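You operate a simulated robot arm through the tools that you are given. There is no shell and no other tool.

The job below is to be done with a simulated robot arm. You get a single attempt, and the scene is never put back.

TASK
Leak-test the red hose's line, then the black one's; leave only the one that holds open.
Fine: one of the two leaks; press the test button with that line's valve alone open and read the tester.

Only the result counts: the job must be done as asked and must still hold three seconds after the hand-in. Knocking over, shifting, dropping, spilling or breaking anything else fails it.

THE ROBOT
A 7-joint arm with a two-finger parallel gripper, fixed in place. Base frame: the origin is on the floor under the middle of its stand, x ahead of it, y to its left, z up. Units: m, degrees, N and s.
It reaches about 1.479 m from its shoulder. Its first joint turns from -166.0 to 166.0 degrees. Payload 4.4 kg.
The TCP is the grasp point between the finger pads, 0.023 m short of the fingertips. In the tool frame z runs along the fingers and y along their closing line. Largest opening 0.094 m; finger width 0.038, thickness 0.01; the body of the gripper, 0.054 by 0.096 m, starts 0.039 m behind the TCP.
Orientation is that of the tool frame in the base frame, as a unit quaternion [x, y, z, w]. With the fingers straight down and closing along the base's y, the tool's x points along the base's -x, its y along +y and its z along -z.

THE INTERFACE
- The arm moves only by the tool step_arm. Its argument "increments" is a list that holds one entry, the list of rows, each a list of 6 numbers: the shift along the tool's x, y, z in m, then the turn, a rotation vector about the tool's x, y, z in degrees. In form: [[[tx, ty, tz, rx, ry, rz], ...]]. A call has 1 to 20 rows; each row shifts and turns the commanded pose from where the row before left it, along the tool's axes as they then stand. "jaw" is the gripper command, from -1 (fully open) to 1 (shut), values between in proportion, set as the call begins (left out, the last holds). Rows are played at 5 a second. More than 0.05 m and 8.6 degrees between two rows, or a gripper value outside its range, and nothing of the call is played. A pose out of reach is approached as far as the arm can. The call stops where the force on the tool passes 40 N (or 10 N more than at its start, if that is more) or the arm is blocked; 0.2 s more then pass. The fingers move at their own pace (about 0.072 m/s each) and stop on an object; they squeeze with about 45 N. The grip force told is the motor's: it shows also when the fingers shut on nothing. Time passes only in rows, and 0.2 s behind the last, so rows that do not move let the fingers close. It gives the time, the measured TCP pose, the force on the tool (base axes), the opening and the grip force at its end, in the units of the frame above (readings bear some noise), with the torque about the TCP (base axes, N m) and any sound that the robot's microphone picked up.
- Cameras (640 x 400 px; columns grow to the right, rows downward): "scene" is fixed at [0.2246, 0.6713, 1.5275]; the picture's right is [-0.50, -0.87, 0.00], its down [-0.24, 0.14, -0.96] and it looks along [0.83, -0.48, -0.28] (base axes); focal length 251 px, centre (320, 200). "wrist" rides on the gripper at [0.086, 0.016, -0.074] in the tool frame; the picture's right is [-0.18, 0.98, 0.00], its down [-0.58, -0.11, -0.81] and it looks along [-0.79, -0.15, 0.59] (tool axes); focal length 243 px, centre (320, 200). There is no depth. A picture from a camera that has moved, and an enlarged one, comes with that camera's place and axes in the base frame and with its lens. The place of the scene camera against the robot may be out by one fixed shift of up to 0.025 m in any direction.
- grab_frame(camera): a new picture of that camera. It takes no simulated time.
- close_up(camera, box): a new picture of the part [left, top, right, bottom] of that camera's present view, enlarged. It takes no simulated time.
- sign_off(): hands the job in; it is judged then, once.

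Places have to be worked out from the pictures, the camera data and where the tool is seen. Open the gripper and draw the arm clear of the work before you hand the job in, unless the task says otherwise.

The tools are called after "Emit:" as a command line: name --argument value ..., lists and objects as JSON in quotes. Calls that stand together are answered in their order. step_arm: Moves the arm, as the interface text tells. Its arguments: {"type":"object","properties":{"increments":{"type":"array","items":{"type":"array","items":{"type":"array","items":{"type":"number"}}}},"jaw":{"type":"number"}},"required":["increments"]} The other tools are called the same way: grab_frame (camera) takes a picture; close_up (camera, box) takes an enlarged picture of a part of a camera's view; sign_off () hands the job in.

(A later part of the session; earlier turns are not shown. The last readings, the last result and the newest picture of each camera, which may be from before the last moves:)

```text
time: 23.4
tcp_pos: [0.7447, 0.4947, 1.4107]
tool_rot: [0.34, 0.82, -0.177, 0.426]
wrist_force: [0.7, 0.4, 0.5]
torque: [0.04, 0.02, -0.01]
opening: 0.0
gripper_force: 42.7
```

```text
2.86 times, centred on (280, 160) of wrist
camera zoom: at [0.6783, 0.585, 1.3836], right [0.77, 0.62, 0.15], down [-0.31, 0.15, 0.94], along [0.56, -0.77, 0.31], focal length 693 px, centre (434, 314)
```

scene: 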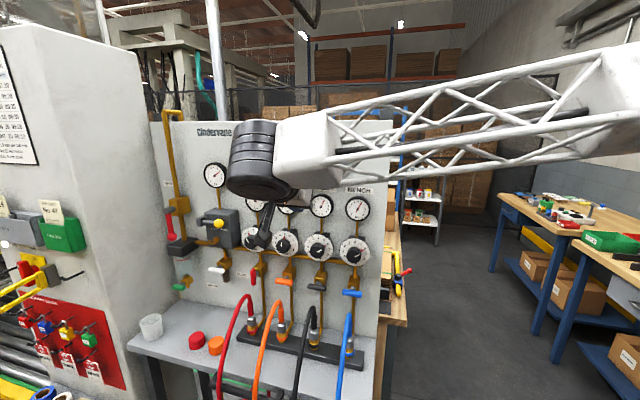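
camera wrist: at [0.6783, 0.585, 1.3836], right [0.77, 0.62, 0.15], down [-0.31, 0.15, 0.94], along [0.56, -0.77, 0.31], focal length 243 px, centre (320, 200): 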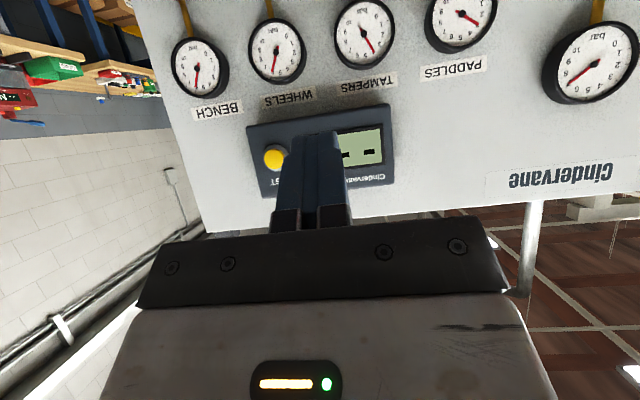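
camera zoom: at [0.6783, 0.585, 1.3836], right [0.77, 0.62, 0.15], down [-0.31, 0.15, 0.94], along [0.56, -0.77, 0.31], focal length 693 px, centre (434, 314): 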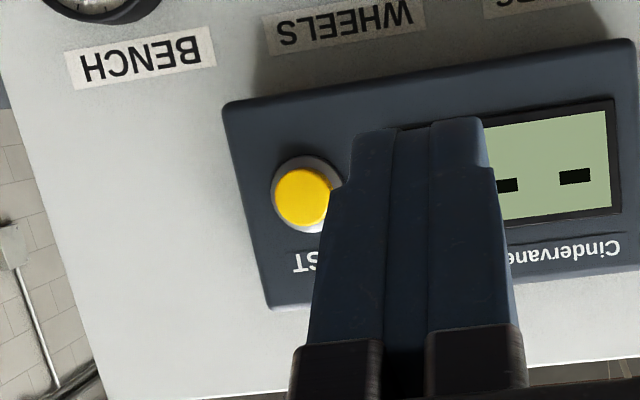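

The button triangulates to u≈0.788, n≈-0.39, z≈1.426. I'll move to about 3–4 cm in front of it with the upper edge of the fingertips lined up.

Emit:
step_arm --increments '[[[-0.0229, -0.0221, 0.0277, 0, 0, 0], [-0.0229, -0.0221, 0.0277, 0, 0, 0], [-0.0229, -0.0221, 0.0277, 0, 0, 0], [-0.0229, -0.0221, 0.0277, 0, 0, 0], [0, 0, 0, 0, 0, 0]]]'

Emit:
grab_frame --camera "wrist"

Emit:
close_up --camera "wrist" --box '[260, 60, 480, 200]'

```text
time: 24.6
tcp_pos: [0.7824, 0.3299, 1.4189]
tool_rot: [0.339, 0.82, -0.177, 0.426]
wrist_force: [-0.1, 0.5, 0.2]
torque: [0.04, 0.01, 0.02]
opening: 0.0003
gripper_force: 42.8
```

```text
taken
camera wrist: at [0.715, 0.4196, 1.3907], right [0.77, 0.62, 0.15], down [-0.31, 0.15, 0.94], along [0.56, -0.77, 0.31], focal length 243 px, centre (320, 200)
```

wrist: 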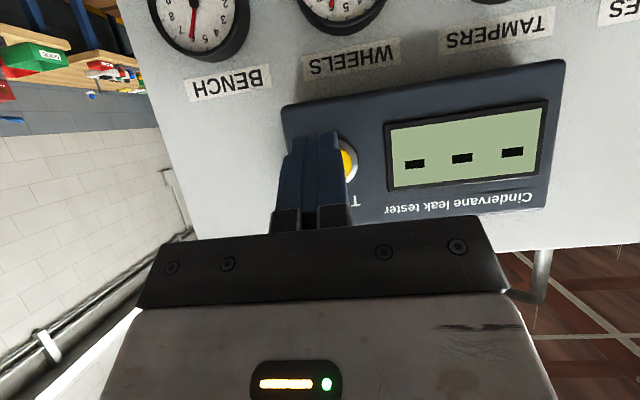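

```text
2.86 times, centred on (370, 130) of wrist
camera zoom: at [0.715, 0.4196, 1.3907], right [0.77, 0.62, 0.15], down [-0.31, 0.15, 0.94], along [0.56, -0.77, 0.31], focal length 693 px, centre (177, 400)
```

zoom: 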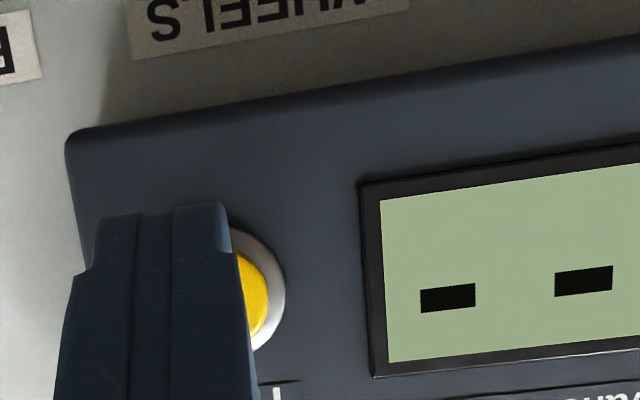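

Alignment is good (button centre u≈0.790, z≈1.423). I'll nudge 3 mm left and advance gently until the button moves or force builds.

Emit:
step_arm --increments '[[[-0.00656, 0.0035, 0.0076, 0, 0, 0], [-0.00574, 0, 0.00819, 0, 0, 0], [-0.00574, 0, 0.00819, 0, 0, 0], [-0.0023, 0, 0.0033, 0, 0, 0], [-0.0023, 0, 0.0033, 0, 0, 0], [0, 0, 0, 0, 0, 0]]]'

Emit:
close_up --camera "wrist" --box '[260, 40, 500, 200]'

```text
time: 26.0
tcp_pos: [0.8135, 0.3063, 1.4223]
tool_rot: [0.339, 0.819, -0.177, 0.427]
wrist_force: [0.3, -0.6, 0.3]
torque: [-0.03, 0.0, 0.0]
opening: 0.0001
gripper_force: 42.2
```

```text
2.50 times, centred on (380, 120) of wrist
camera zoom: at [0.7468, 0.397, 1.3938], right [0.77, 0.62, 0.15], down [-0.31, 0.15, 0.94], along [0.56, -0.77, 0.31], focal length 606 px, centre (170, 400)
```

zoom: 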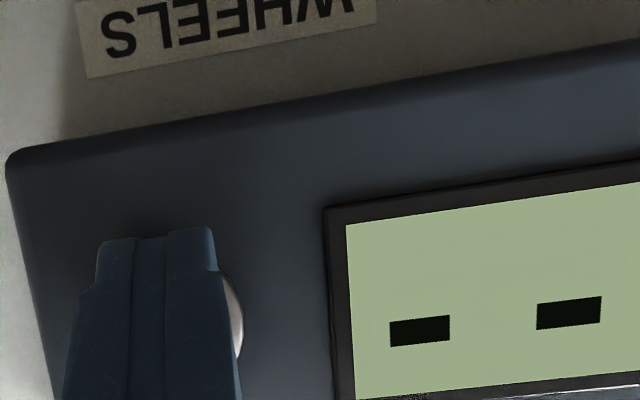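

No contact yet (tip edge at n≈-0.388). I'll keep advancing in small steps.

Emit:
step_arm --increments '[[[-0.0023, 0, 0.0033, 0, 0, 0], [-0.0023, 0, 0.0033, 0, 0, 0], [-0.0017, 0, 0.0025, 0, 0, 0], [0, 0, 0, 0, 0, 0]]]'

Emit:
grab_frame --camera "wrist"

```text
time: 27.0
tcp_pos: [0.8208, 0.3007, 1.4224]
tool_rot: [0.339, 0.82, -0.177, 0.426]
wrist_force: [-28.1, 20.3, -10.2]
torque: [0.18, 0.15, -0.21]
opening: 0.0001
gripper_force: 42.7
heard: click
```

```text
taken
camera wrist: at [0.7541, 0.3904, 1.395], right [0.77, 0.62, 0.15], down [-0.31, 0.15, 0.94], along [0.56, -0.77, 0.31], focal length 243 px, centre (320, 200)
```

wrist: 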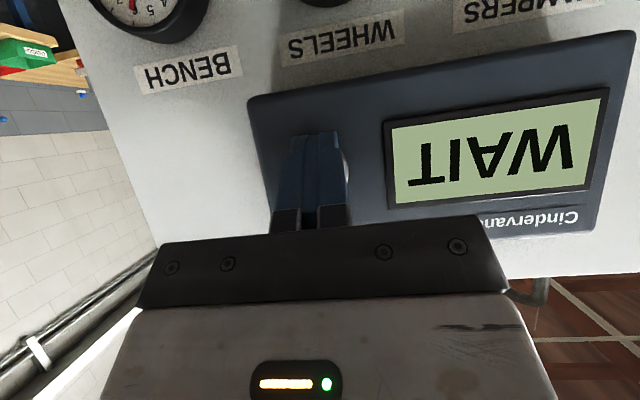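

A click was heard and the tester shows WAIT. I'll release the button and hold still just in front of it for the result.

Emit:
step_arm --increments '[[[0.0115, 0, -0.0164, 0, 0, 0], [0.0172, 0, -0.0246, 0, 0, 0], [0, 0, 0, 0, 0, 0], [0, 0, 0, 0, 0, 0], [0, 0, 0, 0, 0, 0], [0, 0, 0, 0, 0, 0], [0, 0, 0, 0, 0, 0]]]'

Emit:
grab_frame --camera "wrist"

```text
time: 28.6
tcp_pos: [0.7874, 0.3359, 1.4235]
tool_rot: [0.34, 0.819, -0.178, 0.426]
wrist_force: [0.5, -0.3, 0.6]
torque: [0.03, -0.02, 0.03]
opening: 0.0001
gripper_force: 42.7
```

```text
taken
camera wrist: at [0.7205, 0.4253, 1.3966], right [0.77, 0.62, 0.15], down [-0.31, 0.15, 0.94], along [0.56, -0.77, 0.31], focal length 243 px, centre (320, 200)
```

wrist: 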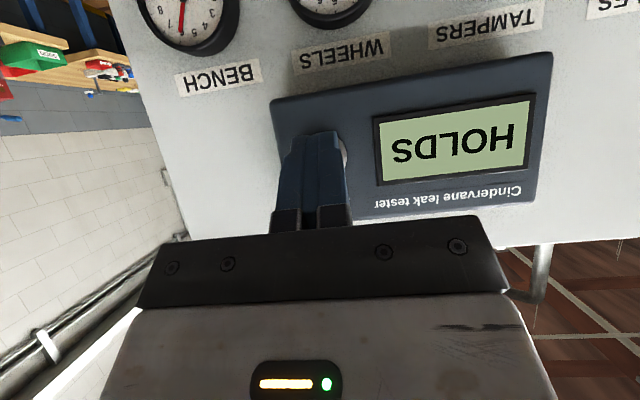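

The red line reads HOLDS. I'll withdraw (rechecking the display on the way) and go back down to the left of the red handle to close it before opening black.

Emit:
step_arm --increments '[[[0.0249, 0, -0.0355, 0, 0, 0], [0.0249, 0, -0.0355, 0, 0, 0], [0.0249, 0, -0.0355, 0, 0, 0], [0, 0, 0, 0, 0, 0], [0, 0, 0, 0, 0, 0], [0, 0, 0, 0, 0, 0], [0, 0, 0, 0, 0, 0], [0, 0, 0, 0, 0, 0], [0, 0, 0, 0, 0, 0], [0, 0, 0, 0, 0, 0]]]'

Emit:
grab_frame --camera "wrist"

Emit:
close_up --camera "scene" --box '[200, 130, 400, 270]'

```text
time: 30.8
tcp_pos: [0.6932, 0.4277, 1.4215]
tool_rot: [0.339, 0.819, -0.177, 0.427]
wrist_force: [0.1, -0.4, 0.5]
torque: [0.0, 0.0, 0.0]
opening: 0.0
gripper_force: 42.4
```

```text
taken
camera wrist: at [0.6261, 0.5174, 1.3953], right [0.77, 0.62, 0.15], down [-0.31, 0.15, 0.94], along [0.56, -0.77, 0.31], focal length 243 px, centre (320, 200)
```

wrist: 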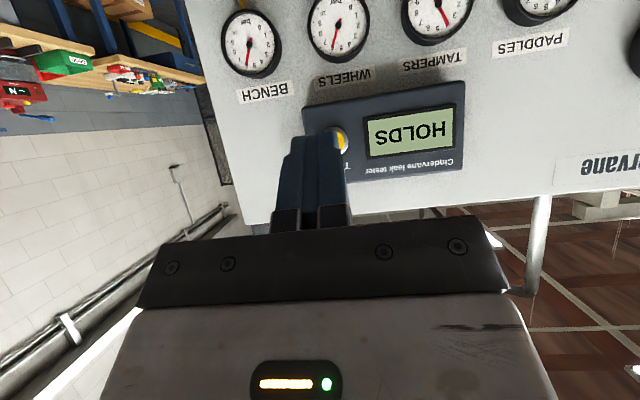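

```text
2.86 times, centred on (300, 200) of scene
camera zoom: at [0.2246, 0.6713, 1.5275], right [-0.5, -0.87, 0.0], down [-0.24, 0.14, -0.96], along [0.83, -0.48, -0.28], focal length 717 px, centre (377, 200)
```

zoom: 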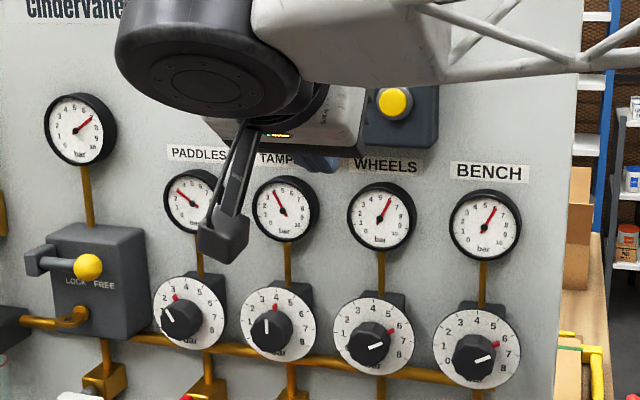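

HOLDS is steady for the red line, and the gauges and knobs look unchanged. Now I'll move down in front of the panel to the left of the red handle.

Emit:
step_arm --increments '[[[0.0285, 0.028, 0.0202, 0, 0, 0], [0.0285, 0.028, 0.0202, 0, 0, 0], [0.0285, 0.028, 0.0202, 0, 0, 0], [0.0285, 0.028, 0.0202, 0, 0, 0], [0.0285, 0.028, 0.0202, 0, 0, 0], [0.0285, 0.028, 0.0202, 0, 0, 0], [0.0285, 0.028, 0.0202, 0, 0, 0], [0.0285, 0.028, 0.0202, 0, 0, 0], [0.0285, 0.028, 0.0202, 0, 0, 0], [0.0285, 0.028, 0.0202, 0, 0, 0], [0, 0, 0, 0, 0, 0]]]'

Emit:
grab_frame --camera "wrist"

```text
time: 33.2
tcp_pos: [0.8918, 0.6241, 1.0743]
tool_rot: [0.339, 0.819, -0.178, 0.427]
wrist_force: [0.5, 0.0, 0.5]
torque: [-0.02, 0.02, 0.0]
opening: 0.0002
gripper_force: 42.7
```

```text
taken
camera wrist: at [0.8251, 0.7133, 1.0475], right [0.77, 0.62, 0.15], down [-0.31, 0.15, 0.94], along [0.56, -0.77, 0.31], focal length 243 px, centre (320, 200)
```

wrist: 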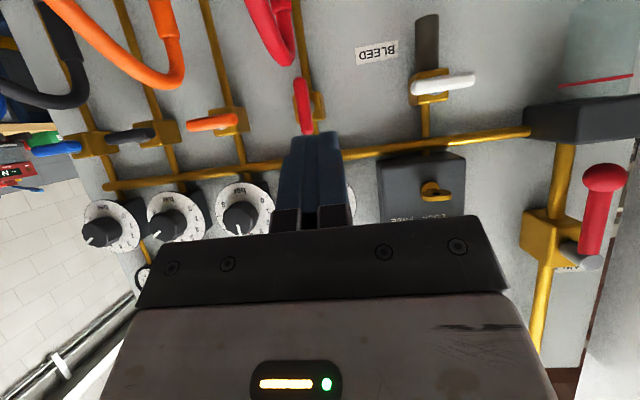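

Positioned left of the red handle at standoff. I'll move straight in alongside its upper end.

Emit:
step_arm --increments '[[[-0.0194, 0, 0.0284, 0, 0, 0], [-0.0194, 0, 0.0284, 0, 0, 0], [-0.0194, 0, 0.0284, 0, 0, 0], [-0.0194, 0, 0.0284, 0, 0, 0], [-0.0194, 0, 0.0284, 0, 0, 0], [0, 0, 0, 0, 0, 0]]]'

Emit:
close_up --camera "wrist" --box '[180, 20, 380, 180]'

```text
time: 34.6
tcp_pos: [1.0164, 0.5013, 1.0734]
tool_rot: [0.339, 0.819, -0.178, 0.427]
wrist_force: [-0.3, 0.1, 0.3]
torque: [-0.06, 0.03, 0.0]
opening: 0.0
gripper_force: 42.4
```

```text
2.50 times, centred on (280, 100) of wrist
camera zoom: at [0.9492, 0.5914, 1.0462], right [0.77, 0.62, 0.15], down [-0.31, 0.15, 0.94], along [0.56, -0.77, 0.31], focal length 606 px, centre (420, 450)
```

zoom: 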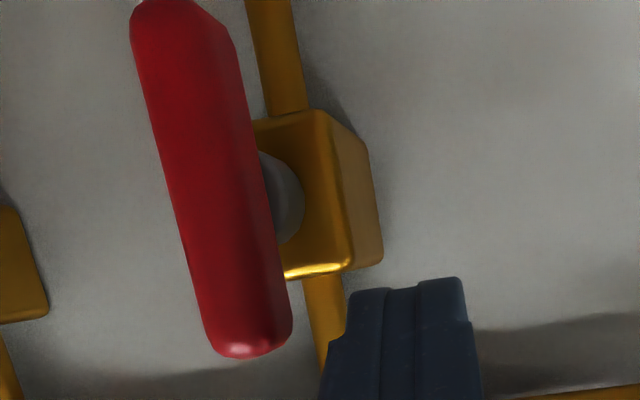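

The finger is beside the upper end of the red handle with no contact. I'll sweep it right and then down along the arc to turn the handle clockwise back to closed.

Emit:
step_arm --increments '[[[0.0005, -0.0066, 0.0003, 0, 0, 0], [0.0005, -0.0066, 0.0003, 0, 0, 0], [-0.0016, -0.0039, -0.0011, 0, 0, 0], [-0.0007, -0.0044, -0.0005, 0, 0, 0], [0.0002, -0.0044, 0.0002, 0, 0, 0], [0.0011, -0.0041, 0.0008, 0, 0, 0], [0.002, -0.0037, 0.0014, 0, 0, 0], [0.0027, -0.003, 0.0019, 0, 0, 0], [0, 0, 0, 0, 0, 0]]]'

Emit:
close_up --camera "wrist" --box '[220, 20, 420, 180]'

```text
time: 36.6
tcp_pos: [0.9876, 0.477, 1.0648]
tool_rot: [0.339, 0.82, -0.176, 0.426]
wrist_force: [4.4, 1.4, 17.4]
torque: [-0.02, -0.19, 0.05]
opening: 0.0
gripper_force: 42.0
```

```text
2.50 times, centred on (320, 100) of wrist
camera zoom: at [0.9212, 0.566, 1.0386], right [0.77, 0.62, 0.15], down [-0.31, 0.15, 0.94], along [0.56, -0.77, 0.31], focal length 606 px, centre (320, 450)
```

zoom: 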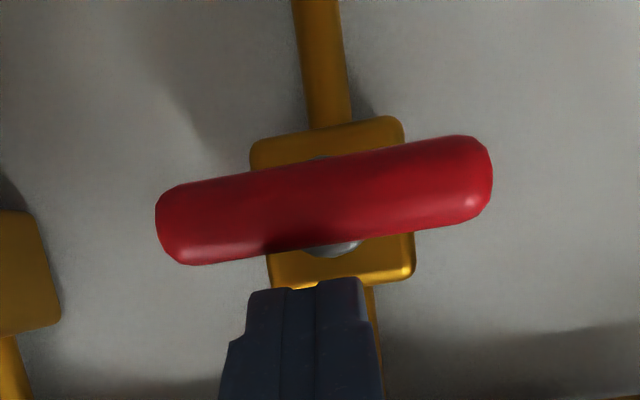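

The red handle is back to horizontal (closed) within about a degree. I'll lift off, withdraw, and shift right to a standoff in front of the black valve.

Emit:
step_arm --increments '[[[-0.0066, 0, -0.0046, 0, 0, 0], [0.0115, 0, -0.0164, 0, 0, 0], [0.023, 0, -0.0328, 0, 0, 0], [0.023, 0, -0.0328, 0, 0, 0], [0.023, 0, -0.0328, 0, 0, 0], [0.0115, 0, -0.0164, 0, 0, 0], [0, -0.0394, 0, 0, 0, 0], [0, -0.0394, 0, 0, 0, 0], [0, -0.0394, 0, 0, 0, 0], [0, -0.0394, 0, 0, 0, 0], [0, -0.0394, 0, 0, 0, 0], [0, 0, 0, 0, 0, 0]]]'

Emit:
grab_frame --camera "wrist"

Emit:
grab_frame --camera "scene"

```text
time: 39.2
tcp_pos: [0.7356, 0.4532, 1.071]
tool_rot: [0.339, 0.82, -0.176, 0.426]
wrist_force: [1.0, 0.0, 0.1]
torque: [0.02, -0.01, 0.0]
opening: 0.0
gripper_force: 42.0
```

```text
taken
camera wrist: at [0.6682, 0.5418, 1.0442], right [0.77, 0.62, 0.15], down [-0.31, 0.15, 0.94], along [0.56, -0.77, 0.31], focal length 243 px, centre (320, 200)
```

wrist: 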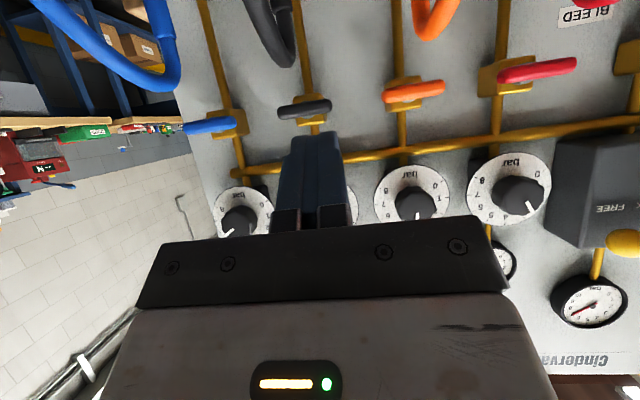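

```text
taken
```

scene: 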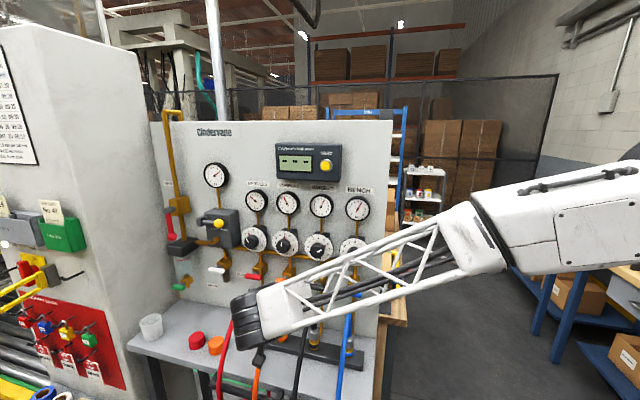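

The tester has reset to dashes and the black handle sits at u≈0.809, z≈1.03. I'll move in to hover above its left end.

Emit:
step_arm --increments '[[[-0.01854, -0.0003, 0.02645, 0, 0, 0], [-0.01854, -0.0003, 0.02645, 0, 0, 0], [-0.01854, -0.0003, 0.02645, 0, 0, 0], [-0.01854, -0.0003, 0.02645, 0, 0, 0], [-0.01854, -0.0003, 0.02645, 0, 0, 0], [0, 0, 0, 0, 0, 0]]]'

Emit:
close_up --camera "wrist" --box '[200, 20, 400, 180]'

Emit:
close_up --camera "scene" --box '[200, 130, 400, 300]'

```text
time: 40.6
tcp_pos: [0.8497, 0.3366, 1.0755]
tool_rot: [0.338, 0.82, -0.176, 0.426]
wrist_force: [0.3, -0.2, -0.4]
torque: [0.02, 0.03, 0.02]
opening: 0.0
gripper_force: 42.1
```

```text
2.50 times, centred on (300, 100) of wrist
camera zoom: at [0.7822, 0.4259, 1.0468], right [0.77, 0.62, 0.15], down [-0.31, 0.15, 0.94], along [0.56, -0.77, 0.31], focal length 606 px, centre (370, 450)
```

zoom: 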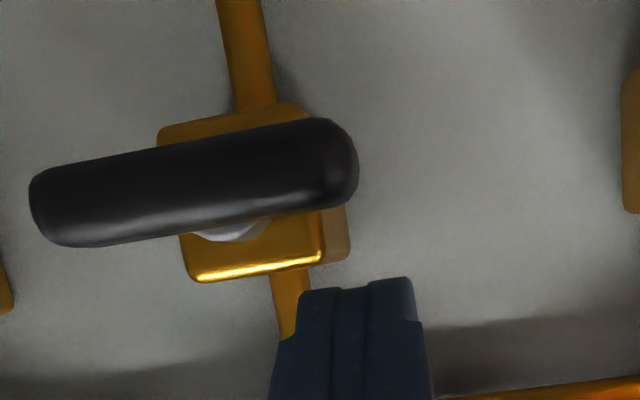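

```text
2.35 times, centred on (300, 215) of scene
camera zoom: at [0.2246, 0.6713, 1.5275], right [-0.5, -0.87, 0.0], down [-0.24, 0.14, -0.96], along [0.83, -0.48, -0.28], focal length 591 px, centre (367, 165)
```

zoom: 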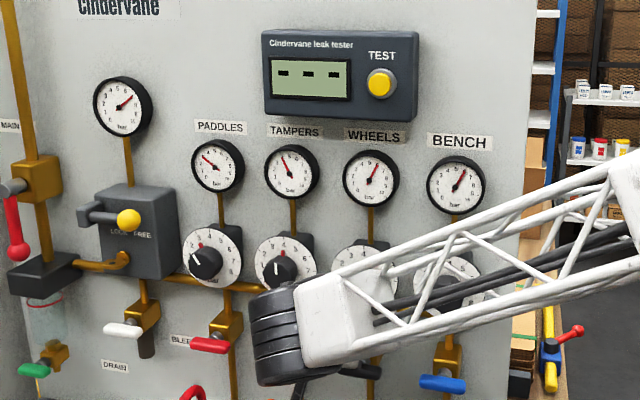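

Hovering above the black handle's left end, no contact, and the red handle is confirmed horizontal in the scene view. I'll push it down along the same arc to about 70°.

Emit:
step_arm --increments '[[[0.0034, -0.0009, 0.0024, 0, 0, 0], [0.0034, -0.0009, 0.0024, 0, 0, 0], [0.0041, 0.0017, 0.0029, 0, 0, 0], [0.0043, 0.0004, 0.003, 0, 0, 0], [0.0043, -0.001, 0.003, 0, 0, 0], [0.0038, -0.0023, 0.0027, 0, 0, 0], [0.0028, -0.0029, 0.002, 0, 0, 0], [0, 0, 0, 0, 0, 0]]]'

Emit:
close_up --camera "wrist" --box '[200, 20, 400, 180]'

```text
time: 42.4
tcp_pos: [0.8464, 0.3296, 1.0395]
tool_rot: [0.34, 0.821, -0.177, 0.424]
wrist_force: [0.6, 0.5, 0.4]
torque: [0.0, -0.03, 0.03]
opening: 0.0
gripper_force: 42.8
```

```text
2.50 times, centred on (300, 100) of wrist
camera zoom: at [0.7798, 0.4192, 1.012], right [0.77, 0.62, 0.15], down [-0.31, 0.15, 0.94], along [0.56, -0.77, 0.31], focal length 606 px, centre (370, 450)
```

zoom: 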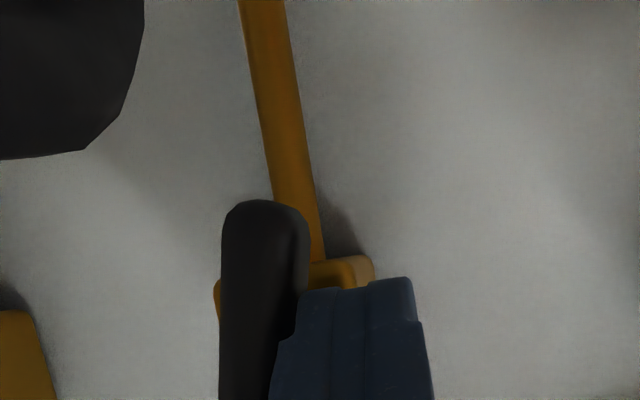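

The black handle is about 80° round with no residual force. As with red, I'll back out, come in on the right of its upper end, and finish the turn to its stop.

Emit:
step_arm --increments '[[[0, 0.008, 0, 0, 0, 0], [0.0129, 0, -0.0184, 0, 0, 0], [0.0129, 0, -0.0184, 0, 0, 0], [0.0129, 0, -0.0184, 0, 0, 0], [0.0129, 0, -0.0184, 0, 0, 0], [-0.0103, -0.0313, -0.0072, 0, 0, 0], [-0.0103, -0.0313, -0.0072, 0, 0, 0], [0, 0, 0, 0, 0, 0], [-0.0156, 0, 0.0223, 0, 0, 0], [-0.0156, 0, 0.0223, 0, 0, 0], [0, 0, 0, 0, 0, 0]]]'

Emit:
grab_frame --camera "wrist"

Emit:
close_up --camera "wrist" --box '[240, 20, 440, 180]'

```text
time: 44.8
tcp_pos: [0.7799, 0.3182, 1.0678]
tool_rot: [0.339, 0.82, -0.177, 0.426]
wrist_force: [-0.9, 0.3, -0.5]
torque: [0.0, 0.04, -0.02]
opening: 0.0002
gripper_force: 42.2
```

```text
taken
camera wrist: at [0.713, 0.4079, 1.0395], right [0.77, 0.62, 0.15], down [-0.31, 0.15, 0.94], along [0.56, -0.77, 0.31], focal length 243 px, centre (320, 200)
```

wrist: 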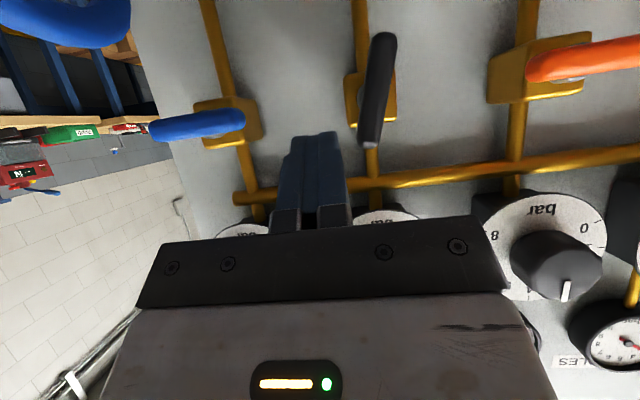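

```text
2.50 times, centred on (340, 100) of wrist
camera zoom: at [0.713, 0.4079, 1.0395], right [0.77, 0.62, 0.15], down [-0.31, 0.15, 0.94], along [0.56, -0.77, 0.31], focal length 606 px, centre (270, 450)
```

zoom: 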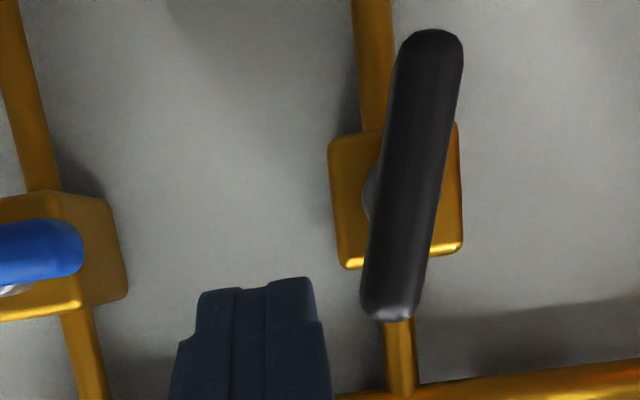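

The black handle leans about 15° short of vertical, with the finger on its right. I'll move in and push its upper end left.

Emit:
step_arm --increments '[[[-0.0145, 0, 0.0277, 0, 0, 0], [0, 0.005, 0, 0, 0, 0], [0, 0.005, 0, 0, 0, 0], [0, 0.004, 0, 0, 0, 0], [0, 0.002, 0, 0, 0, 0], [0, 0, 0, 0, 0, 0]]]'

Emit:
close_up --camera "wrist" --box '[220, 20, 420, 180]'

```text
time: 46.2
tcp_pos: [0.8157, 0.3062, 1.0633]
tool_rot: [0.34, 0.82, -0.177, 0.426]
wrist_force: [-1.2, 0.6, 0.7]
torque: [-0.01, 0.0, -0.02]
opening: 0.0
gripper_force: 42.4
```

```text
2.50 times, centred on (320, 100) of wrist
camera zoom: at [0.7479, 0.3967, 1.0345], right [0.77, 0.62, 0.15], down [-0.31, 0.15, 0.94], along [0.56, -0.77, 0.31], focal length 606 px, centre (320, 450)
```

zoom: 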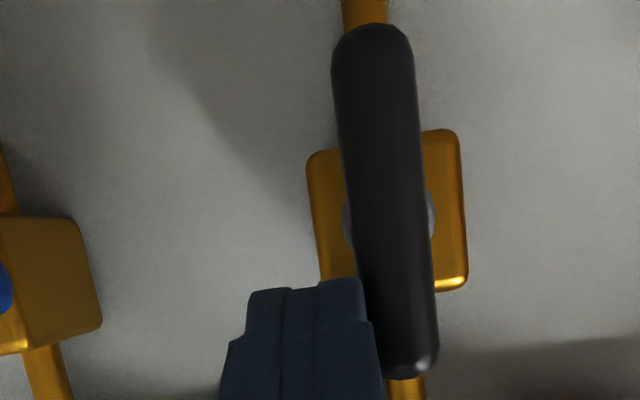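

The black handle is vertical, matching the red one's open position. I'll withdraw, rise to the tester, and come up in front of the button.

Emit:
step_arm --increments '[[[0, -0.006, 0, 0, 0, 0], [0, -0.006, 0, 0, 0, 0], [0.0172, 0, -0.0246, 0, 0, 0], [0.0258, 0, -0.0369, 0, 0, 0], [0.0258, 0, -0.0369, 0, 0, 0], [0.0258, 0, -0.0369, 0, 0, 0], [0.0087, 0, -0.0123, 0, 0, 0]]]'

Emit:
close_up --camera "scene" --box '[200, 130, 400, 330]'

Emit:
grab_frame --camera "wrist"

```text
time: 47.8
tcp_pos: [0.6805, 0.4264, 1.0613]
tool_rot: [0.339, 0.82, -0.176, 0.425]
wrist_force: [-0.6, 0.0, 0.0]
torque: [0.01, 0.0, 0.01]
opening: 0.0
gripper_force: 42.1
```

```text
2.00 times, centred on (300, 230) of scene
camera zoom: at [0.2246, 0.6713, 1.5275], right [-0.5, -0.87, 0.0], down [-0.24, 0.14, -0.96], along [0.83, -0.48, -0.28], focal length 502 px, centre (360, 140)
```

zoom: 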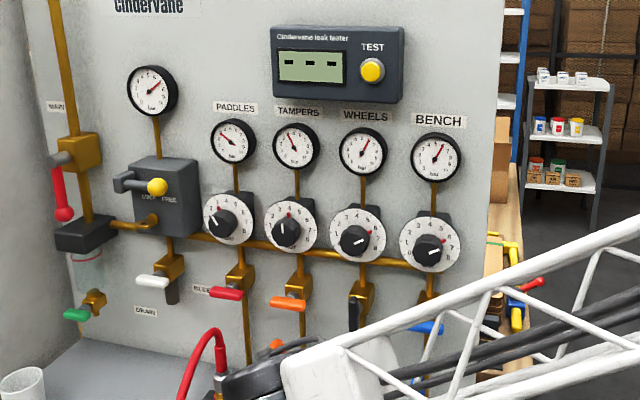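

```text
taken
camera wrist: at [0.6131, 0.5163, 1.0332], right [0.77, 0.62, 0.15], down [-0.31, 0.15, 0.94], along [0.56, -0.77, 0.31], focal length 243 px, centre (320, 200)
```

wrist: 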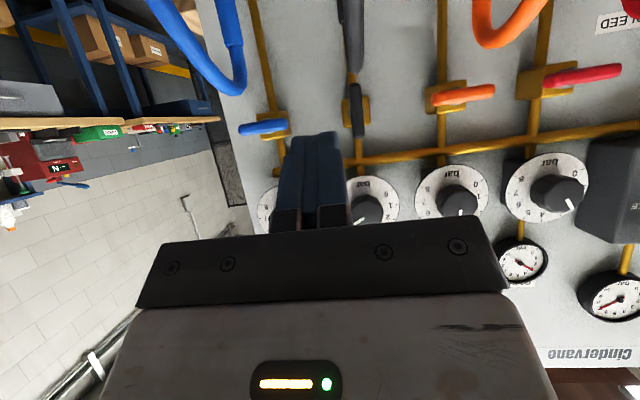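

Red, orange and blue are across and only black is in line with its pipe. I'll rise to the tester now.

Emit:
step_arm --increments '[[[-0.0368, 0.0009, -0.0258, 0, 0, 0], [-0.0368, 0.0009, -0.0258, 0, 0, 0], [-0.0368, 0.0009, -0.0258, 0, 0, 0], [-0.0368, 0.0009, -0.0258, 0, 0, 0], [-0.0368, 0.0009, -0.0258, 0, 0, 0], [-0.0368, 0.0009, -0.0258, 0, 0, 0], [-0.0368, 0.0009, -0.0258, 0, 0, 0], [-0.0368, 0.0009, -0.0258, 0, 0, 0], [0, 0, 0, 0, 0, 0], [-0.0268, 0, 0.0382, 0, 0, 0], [-0.0268, 0, 0.0382, 0, 0, 0], [-0.0268, 0, 0.0382, 0, 0, 0], [0, 0, 0, 0, 0, 0]]]'

Emit:
grab_frame --camera "wrist"

```text
time: 50.6
tcp_pos: [0.7852, 0.3333, 1.42]
tool_rot: [0.339, 0.82, -0.177, 0.426]
wrist_force: [0.5, 0.0, 0.5]
torque: [0.03, 0.0, -0.01]
opening: 0.0
gripper_force: 42.6
```

```text
taken
camera wrist: at [0.7168, 0.4244, 1.3924], right [0.77, 0.62, 0.15], down [-0.31, 0.15, 0.94], along [0.56, -0.77, 0.31], focal length 243 px, centre (320, 200)
```

wrist: 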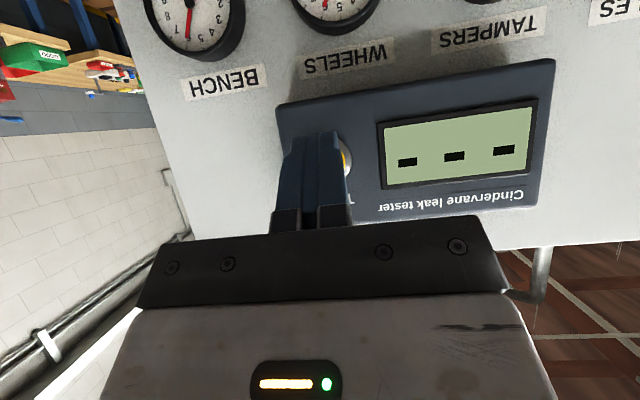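

Lined up as before (u≈0.791, z≈1.420). I'll press the button with the same advance that clicked last time.

Emit:
step_arm --increments '[[[-0.0094, 0.001, 0.0118, 0, 0, 0], [-0.0094, 0.0005, 0.0118, 0, 0, 0], [-0.0046, 0, 0.0066, 0, 0, 0], [-0.0029, 0, 0.0041, 0, 0, 0], [-0.0029, 0, 0.0041, 0, 0, 0], [0, 0, 0, 0, 0, 0]]]'

Emit:
grab_frame --camera "wrist"

```text
time: 52.0
tcp_pos: [0.8178, 0.299, 1.4245]
tool_rot: [0.339, 0.82, -0.177, 0.425]
wrist_force: [-25.0, 18.5, -8.7]
torque: [0.14, 0.14, -0.17]
opening: 0.0001
gripper_force: 42.5
heard: click
```

```text
taken
camera wrist: at [0.7513, 0.3887, 1.3957], right [0.77, 0.62, 0.15], down [-0.31, 0.15, 0.94], along [0.56, -0.77, 0.31], focal length 243 px, centre (320, 200)
```

wrist: 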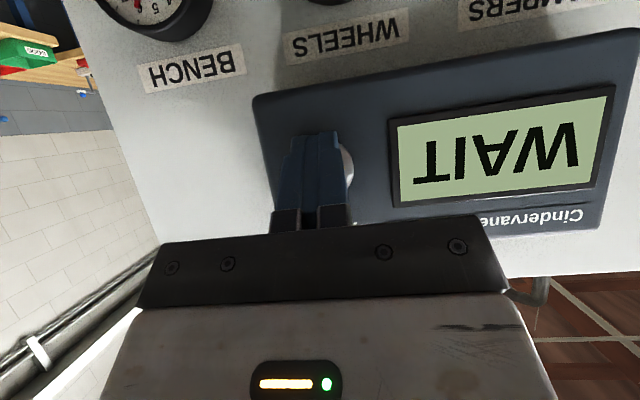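

Click heard, display shows WAIT. I'll release the button, back away, and wait for the reading.

Emit:
step_arm --increments '[[[0.0115, 0, -0.0164, 0, 0, 0], [0.0172, 0, -0.0246, 0, 0, 0], [0.0249, 0, -0.0355, 0, 0, 0], [0.0249, 0, -0.0355, 0, 0, 0], [0, 0, 0, 0, 0, 0], [0, 0, 0, 0, 0, 0], [0, 0, 0, 0, 0, 0], [0, 0, 0, 0, 0, 0], [0, 0, 0, 0, 0, 0]]]'

Emit:
grab_frame --camera "wrist"

```text
time: 54.0
tcp_pos: [0.7256, 0.395, 1.4257]
tool_rot: [0.339, 0.82, -0.177, 0.425]
wrist_force: [0.0, 0.1, 0.5]
torque: [0.02, 0.0, 0.0]
opening: 0.0
gripper_force: 42.0
```

```text
taken
camera wrist: at [0.6587, 0.4853, 1.3974], right [0.77, 0.62, 0.15], down [-0.31, 0.15, 0.94], along [0.56, -0.77, 0.31], focal length 243 px, centre (320, 200)
```

wrist: 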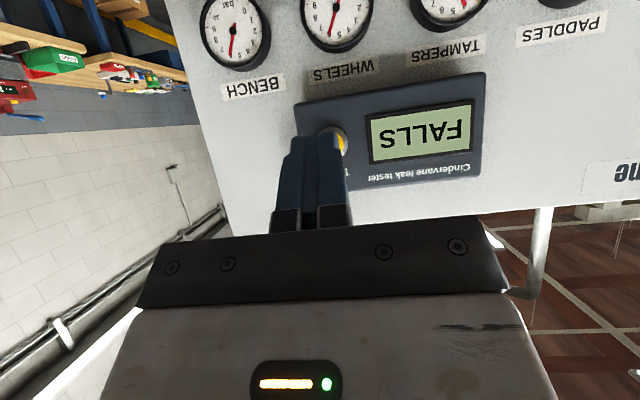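

The black line reads FALLS, so it leaks and red is the one that holds. I'll return to the left of the black handle to close it.

Emit:
step_arm --increments '[[[0.0155, 0, -0.0221, 0, 0, 0], [0.0155, 0, -0.0221, 0, 0, 0], [0.036, 0.0062, 0.0253, 0, 0, 0], [0.036, 0.0062, 0.0253, 0, 0, 0], [0.036, 0.0062, 0.0253, 0, 0, 0], [0.036, 0.0062, 0.0253, 0, 0, 0], [0.036, 0.0062, 0.0253, 0, 0, 0], [0.036, 0.0062, 0.0253, 0, 0, 0], [0.036, 0.0062, 0.0253, 0, 0, 0], [0.036, 0.0062, 0.0253, 0, 0, 0], [0, 0, 0, 0, 0, 0]]]'

Emit:
grab_frame --camera "wrist"

```text
time: 56.4
tcp_pos: [0.7187, 0.4679, 1.0695]
tool_rot: [0.339, 0.82, -0.177, 0.425]
wrist_force: [0.4, 0.5, 0.5]
torque: [-0.03, 0.01, 0.01]
opening: 0.0
gripper_force: 42.6
```

```text
taken
camera wrist: at [0.652, 0.558, 1.0429], right [0.77, 0.62, 0.15], down [-0.31, 0.15, 0.94], along [0.56, -0.77, 0.31], focal length 243 px, centre (320, 200)
```

wrist: 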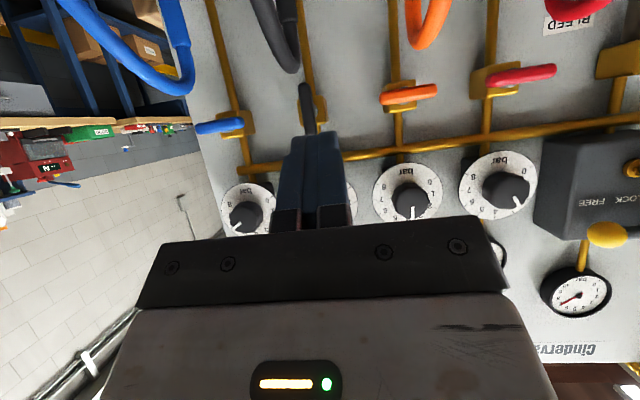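

Standoff reached left of the black handle. I'll move straight in beside its upper end.

Emit:
step_arm --increments '[[[-0.022, 0.0005, 0.0299, 0, 0, 0], [-0.022, 0.0005, 0.0299, 0, 0, 0], [-0.022, 0.0005, 0.0299, 0, 0, 0], [-0.022, 0.0005, 0.0299, 0, 0, 0], [-0.022, 0.0005, 0.0299, 0, 0, 0], [0, 0, 0, 0, 0, 0]]]'

Emit:
close_up --camera "wrist" --box '[180, 20, 380, 180]'

```text
time: 57.8
tcp_pos: [0.8517, 0.3372, 1.0754]
tool_rot: [0.338, 0.82, -0.176, 0.427]
wrist_force: [-0.5, 0.8, 0.3]
torque: [-0.03, 0.03, 0.0]
opening: 0.0
gripper_force: 42.3
```

```text
2.50 times, centred on (280, 100) of wrist
camera zoom: at [0.7852, 0.4271, 1.0474], right [0.77, 0.62, 0.15], down [-0.31, 0.15, 0.94], along [0.56, -0.77, 0.31], focal length 606 px, centre (420, 450)
```

zoom: 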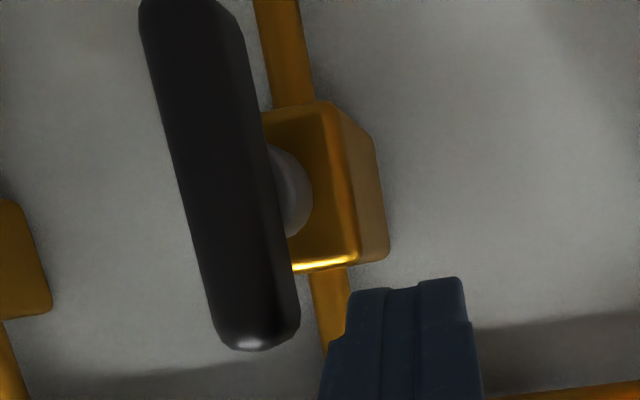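

Same geometry as with red. I'll sweep right and down along the arc to close the black valve.

Emit:
step_arm --increments '[[[0.0012, -0.0061, 0.0009, 0, 0, 0], [0.0012, -0.0061, 0.0009, 0, 0, 0], [-0.0016, -0.0039, -0.0011, 0, 0, 0], [-0.0007, -0.0044, -0.0005, 0, 0, 0], [0.0002, -0.0044, 0.0002, 0, 0, 0], [0.0011, -0.0041, 0.0008, 0, 0, 0], [0.002, -0.0037, 0.0014, 0, 0, 0], [0.0027, -0.003, 0.0019, 0, 0, 0], [0, 0, 0, 0, 0, 0]]]'

Emit:
close_up --camera "wrist" --box '[220, 20, 420, 180]'

```text
time: 59.8
tcp_pos: [0.8278, 0.3122, 1.0682]
tool_rot: [0.339, 0.82, -0.176, 0.427]
wrist_force: [-8.4, -5.0, 12.1]
torque: [-0.3, 0.23, -0.11]
opening: 0.0
gripper_force: 42.4
```

```text
2.50 times, centred on (320, 100) of wrist
camera zoom: at [0.7606, 0.4019, 1.0405], right [0.77, 0.62, 0.15], down [-0.31, 0.15, 0.94], along [0.56, -0.77, 0.31], focal length 606 px, centre (320, 450)
```

zoom: 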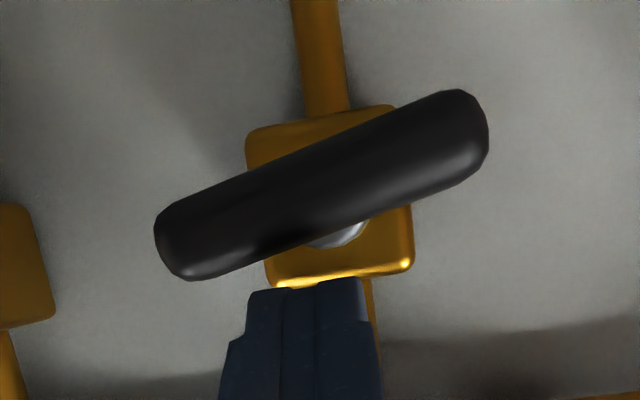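

The black handle is still about 13° short of horizontal (started 3 mm higher than with red). I'll push down a further 4 mm.

Emit:
step_arm --increments '[[[0.0016, -0.001, 0.0011, 0, 0, 0], [0.0016, -0.001, 0.0011, 0, 0, 0], [0, 0, 0, 0, 0, 0]]]'

Emit:
close_up --camera "wrist" --box '[220, 20, 420, 180]'

```text
time: 60.6
tcp_pos: [0.8272, 0.3112, 1.0655]
tool_rot: [0.339, 0.819, -0.176, 0.427]
wrist_force: [12.2, 0.6, 35.2]
torque: [-0.22, -0.58, 0.07]
opening: 0.0002
gripper_force: 42.2
```

```text
2.50 times, centred on (320, 100) of wrist
camera zoom: at [0.7594, 0.4011, 1.0385], right [0.77, 0.62, 0.15], down [-0.31, 0.15, 0.94], along [0.56, -0.77, 0.31], focal length 606 px, centre (320, 450)
```

zoom: 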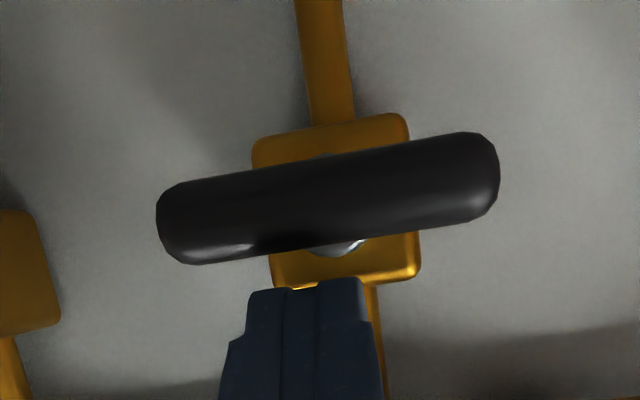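

The black handle is horizontal and hard against its closed stop (35 N). I'll lift off, withdraw and move left to the red valve's standoff.

Emit:
step_arm --increments '[[[-0.0066, 0, -0.0046, 0, 0, 0], [0.0115, 0, -0.0164, 0, 0, 0], [0.023, 0, -0.0328, 0, 0, 0], [0.023, 0, -0.0328, 0, 0, 0], [0.023, 0, -0.0328, 0, 0, 0], [0.0172, 0, -0.0246, 0, 0, 0], [0, 0.0443, 0, 0, 0, 0], [0, 0.0443, 0, 0, 0, 0], [0, 0.0443, 0, 0, 0, 0], [0, 0.0443, 0, 0, 0, 0], [0, 0.0443, 0, 0, 0, 0], [0, 0.0443, 0, 0, 0, 0], [0, 0, 0, 0, 0, 0]]]'

Emit:
grab_frame --camera "wrist"

Emit:
close_up --camera "scene" --box '[200, 130, 400, 330]'

```text
time: 63.4
tcp_pos: [0.8939, 0.6218, 1.0768]
tool_rot: [0.339, 0.82, -0.177, 0.427]
wrist_force: [0.0, -0.1, -0.1]
torque: [-0.01, 0.0, 0.01]
opening: 0.0003
gripper_force: 42.9
```

```text
taken
camera wrist: at [0.8268, 0.7125, 1.0493], right [0.77, 0.62, 0.15], down [-0.31, 0.15, 0.94], along [0.56, -0.77, 0.31], focal length 243 px, centre (320, 200)
```

wrist: 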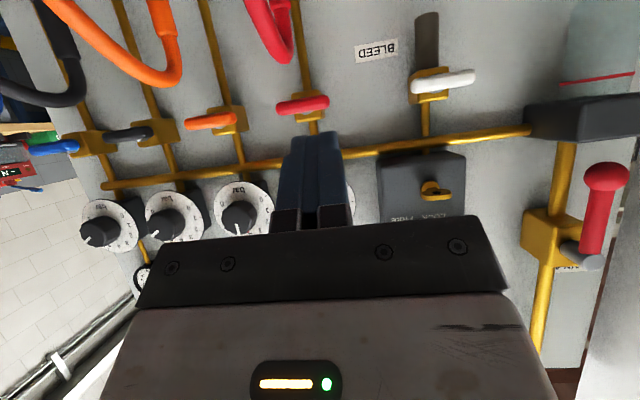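

```text
2.00 times, centred on (300, 230) of scene
camera zoom: at [0.2246, 0.6713, 1.5275], right [-0.5, -0.87, 0.0], down [-0.24, 0.14, -0.96], along [0.83, -0.48, -0.28], focal length 502 px, centre (360, 140)
```

zoom: 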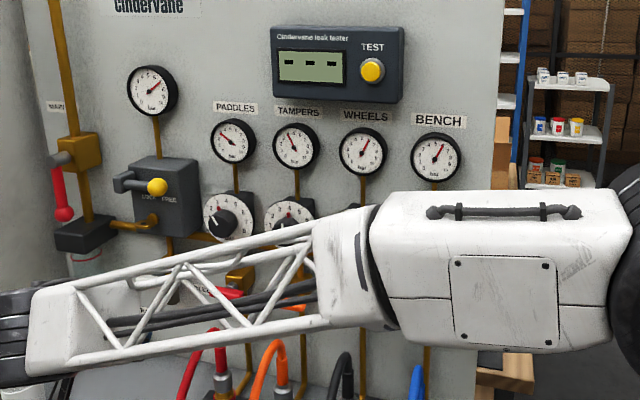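

All four handles are across now. I'll move in to hover above the red handle's left end again to reopen it.

Emit:
step_arm --increments '[[[-0.0185, -0.0003, 0.0283, 0, 0, 0], [-0.0185, -0.0003, 0.0283, 0, 0, 0], [-0.0185, -0.0003, 0.0283, 0, 0, 0], [-0.0185, -0.0003, 0.0283, 0, 0, 0], [-0.0185, -0.0003, 0.0283, 0, 0, 0], [0, 0, 0, 0, 0, 0]]]'

Emit:
close_up --camera "wrist" --box '[200, 20, 400, 180]'

```text
time: 64.8
tcp_pos: [1.0102, 0.4979, 1.0688]
tool_rot: [0.34, 0.82, -0.177, 0.426]
wrist_force: [-0.5, -0.2, -0.7]
torque: [0.04, 0.0, -0.01]
opening: 0.0
gripper_force: 42.7
```

```text
2.50 times, centred on (300, 100) of wrist
camera zoom: at [0.9436, 0.5873, 1.0416], right [0.77, 0.62, 0.15], down [-0.31, 0.15, 0.94], along [0.56, -0.77, 0.31], focal length 606 px, centre (370, 450)
```

zoom: 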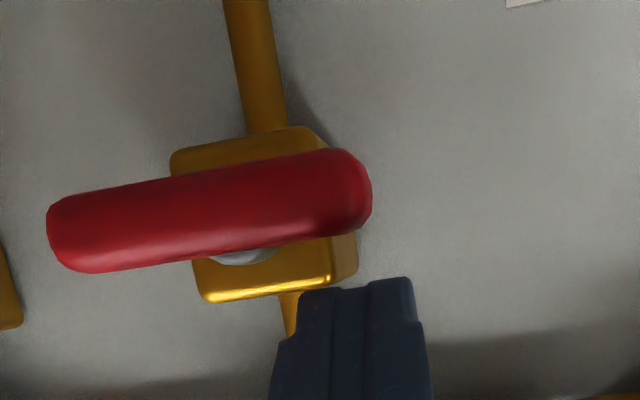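

In place just above the handle. I'll push it down along the arc as before to about 75°.

Emit:
step_arm --increments '[[[0.0012, 0.0021, 0.0009, 0, 0, 0], [0.0041, 0.0017, 0.0029, 0, 0, 0], [0.0043, 0.0004, 0.003, 0, 0, 0], [0.0043, -0.001, 0.003, 0, 0, 0], [0.0038, -0.0023, 0.0027, 0, 0, 0], [0.0028, -0.0029, 0.002, 0, 0, 0], [0, 0, 0, 0, 0, 0]]]'

Emit:
close_up --camera "wrist" --box '[200, 20, 400, 180]'

```text
time: 66.4
tcp_pos: [1.0107, 0.4961, 1.0418]
tool_rot: [0.339, 0.82, -0.177, 0.425]
wrist_force: [0.7, 0.6, 0.0]
torque: [0.0, 0.01, 0.01]
opening: 0.0
gripper_force: 42.8
```

```text
2.50 times, centred on (300, 100) of wrist
camera zoom: at [0.9428, 0.5867, 1.0147], right [0.77, 0.62, 0.15], down [-0.31, 0.15, 0.94], along [0.56, -0.77, 0.31], focal length 606 px, centre (370, 450)
```

zoom: 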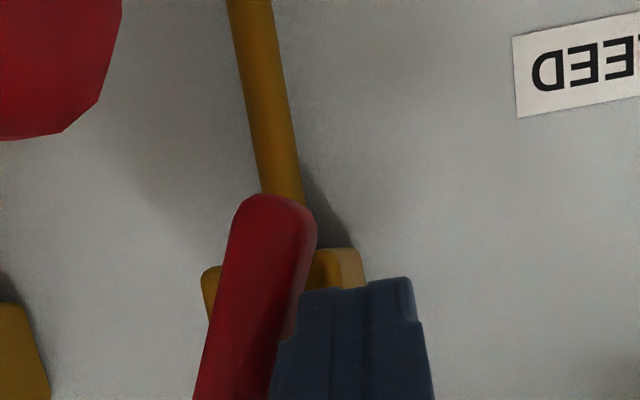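

The red handle is at roughly 67°. I'll push a few millimetres more, then back out and go round to its right side.

Emit:
step_arm --increments '[[[0.0012, -0.002, 0.0009, 0, 0, 0], [0.0008, -0.002, 0.0006, 0, 0, 0], [0, 0, 0, 0, 0, 0], [0, 0.006, 0, 0, 0, 0], [0, 0.005, 0, 0, 0, 0], [0.0129, 0, -0.0184, 0, 0, 0], [0.0129, 0, -0.0184, 0, 0, 0], [0.0129, 0, -0.0184, 0, 0, 0], [0.0129, 0, -0.0184, 0, 0, 0], [-0.0103, -0.0345, -0.0072, 0, 0, 0], [-0.0103, -0.0345, -0.0072, 0, 0, 0], [0, 0, 0, 0, 0, 0], [-0.0156, 0, 0.0223, 0, 0, 0], [-0.0156, 0, 0.0223, 0, 0, 0], [0, 0, 0, 0, 0, 0]]]'

Emit:
close_up --camera "wrist" --box '[240, 20, 440, 180]'

```text
time: 69.6
tcp_pos: [0.9427, 0.4761, 1.0636]
tool_rot: [0.339, 0.819, -0.177, 0.426]
wrist_force: [0.0, -1.0, 0.5]
torque: [0.0, 0.02, -0.01]
opening: 0.0001
gripper_force: 42.5
```

```text
2.50 times, centred on (340, 100) of wrist
camera zoom: at [0.8757, 0.5665, 1.0364], right [0.77, 0.62, 0.15], down [-0.31, 0.15, 0.94], along [0.56, -0.77, 0.31], focal length 606 px, centre (270, 450)
```

zoom: 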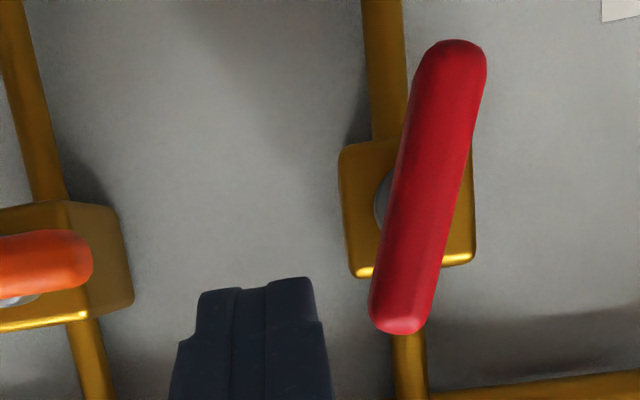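

The handle leans about 16° with the finger clear on its right. I'll move in and push its upper end left to the stop.

Emit:
step_arm --increments '[[[-0.0161, 0, 0.0229, 0, 0, 0], [0, 0.006, 0, 0, 0, 0], [0, 0.006, 0, 0, 0, 0], [0, 0.005, 0, 0, 0, 0], [0, 0.003, 0, 0, 0, 0], [0, 0, 0, 0, 0, 0]]]'

Emit:
close_up --camera "wrist" --box '[220, 20, 420, 180]'

```text
time: 70.9
tcp_pos: [0.9745, 0.4714, 1.0629]
tool_rot: [0.34, 0.82, -0.178, 0.425]
wrist_force: [-18.6, -7.3, 3.4]
torque: [-0.18, 0.25, -0.11]
opening: 0.0
gripper_force: 42.4
stopped in row 6: the force on the tool passed its limit at 44 N (the readings are from after the stop); the commanded pose is now the measured one
```

```text
2.50 times, centred on (320, 100) of wrist
camera zoom: at [0.9086, 0.5621, 1.0363], right [0.77, 0.62, 0.15], down [-0.3, 0.16, 0.94], along [0.56, -0.77, 0.31], focal length 606 px, centre (320, 450)
```

zoom: 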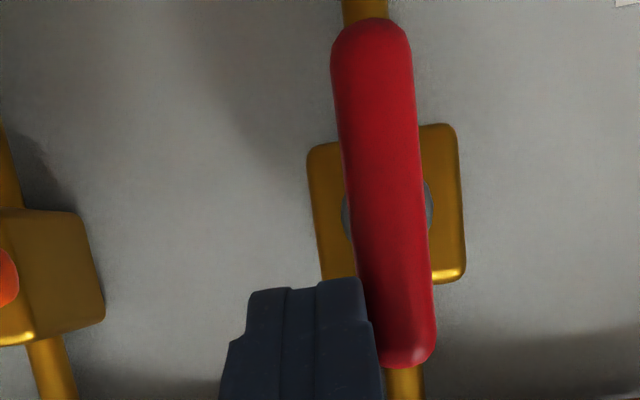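

The red handle is vertical and against its open stop, same as during its passing test. I'll back off, withdraw well clear, and open the gripper once away from the panel.

Emit:
step_arm --increments '[[[0, -0.006, 0, 0, 0, 0], [0, -0.008, 0, 0, 0, 0], [0.0172, 0, -0.0246, 0, 0, 0], [0.0258, 0, -0.0369, 0, 0, 0], [0.0258, 0, -0.0369, 0, 0, 0], [0.0258, 0, -0.0369, 0, 0, 0], [0.0258, 0, -0.0369, 0, 0, 0], [-0.0324, -0.0268, -0.0227, 0, 0, 0], [-0.0324, -0.0268, -0.0227, 0, 0, 0], [-0.0324, -0.0268, -0.0227, 0, 0, 0], [-0.0324, -0.0268, -0.0227, 0, 0, 0], [-0.0324, -0.0268, -0.0227, 0, 0, 0], [-0.0324, -0.0268, -0.0227, 0, 0, 0], [-0.0324, -0.0268, -0.0227, 0, 0, 0], [-0.0324, -0.0268, -0.0227, 0, 0, 0], [0, 0, 0, 0, 0, 0]]]'

Emit:
grab_frame --camera "scene"

Emit:
close_up --camera "scene" --box '[150, 200, 400, 370]'

```text
time: 74.3
tcp_pos: [0.6671, 0.4533, 1.3845]
tool_rot: [0.34, 0.82, -0.179, 0.425]
wrist_force: [0.8, -0.8, 0.6]
torque: [0.01, 0.01, -0.01]
opening: 0.0001
gripper_force: 42.1
```

```text
taken
```

scene: 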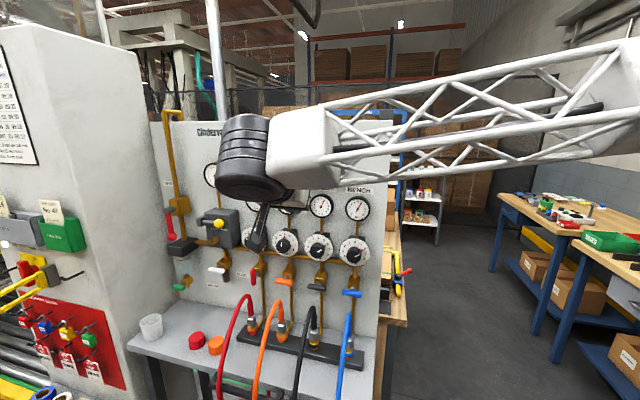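

```text
2.35 times, centred on (275, 285) of scene
camera zoom: at [0.2246, 0.6713, 1.5275], right [-0.5, -0.87, 0.0], down [-0.24, 0.14, -0.96], along [0.83, -0.48, -0.28], focal length 591 px, centre (426, 0)
```

zoom: 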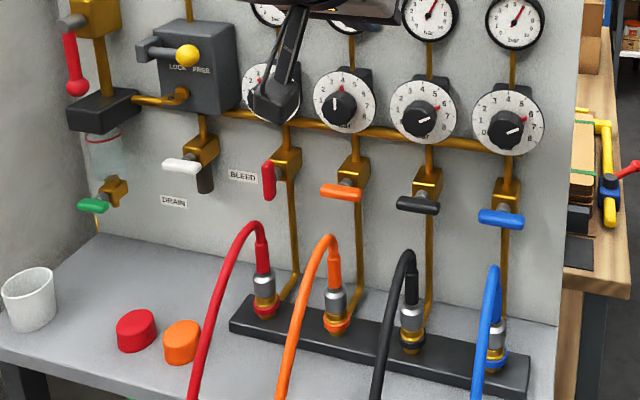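

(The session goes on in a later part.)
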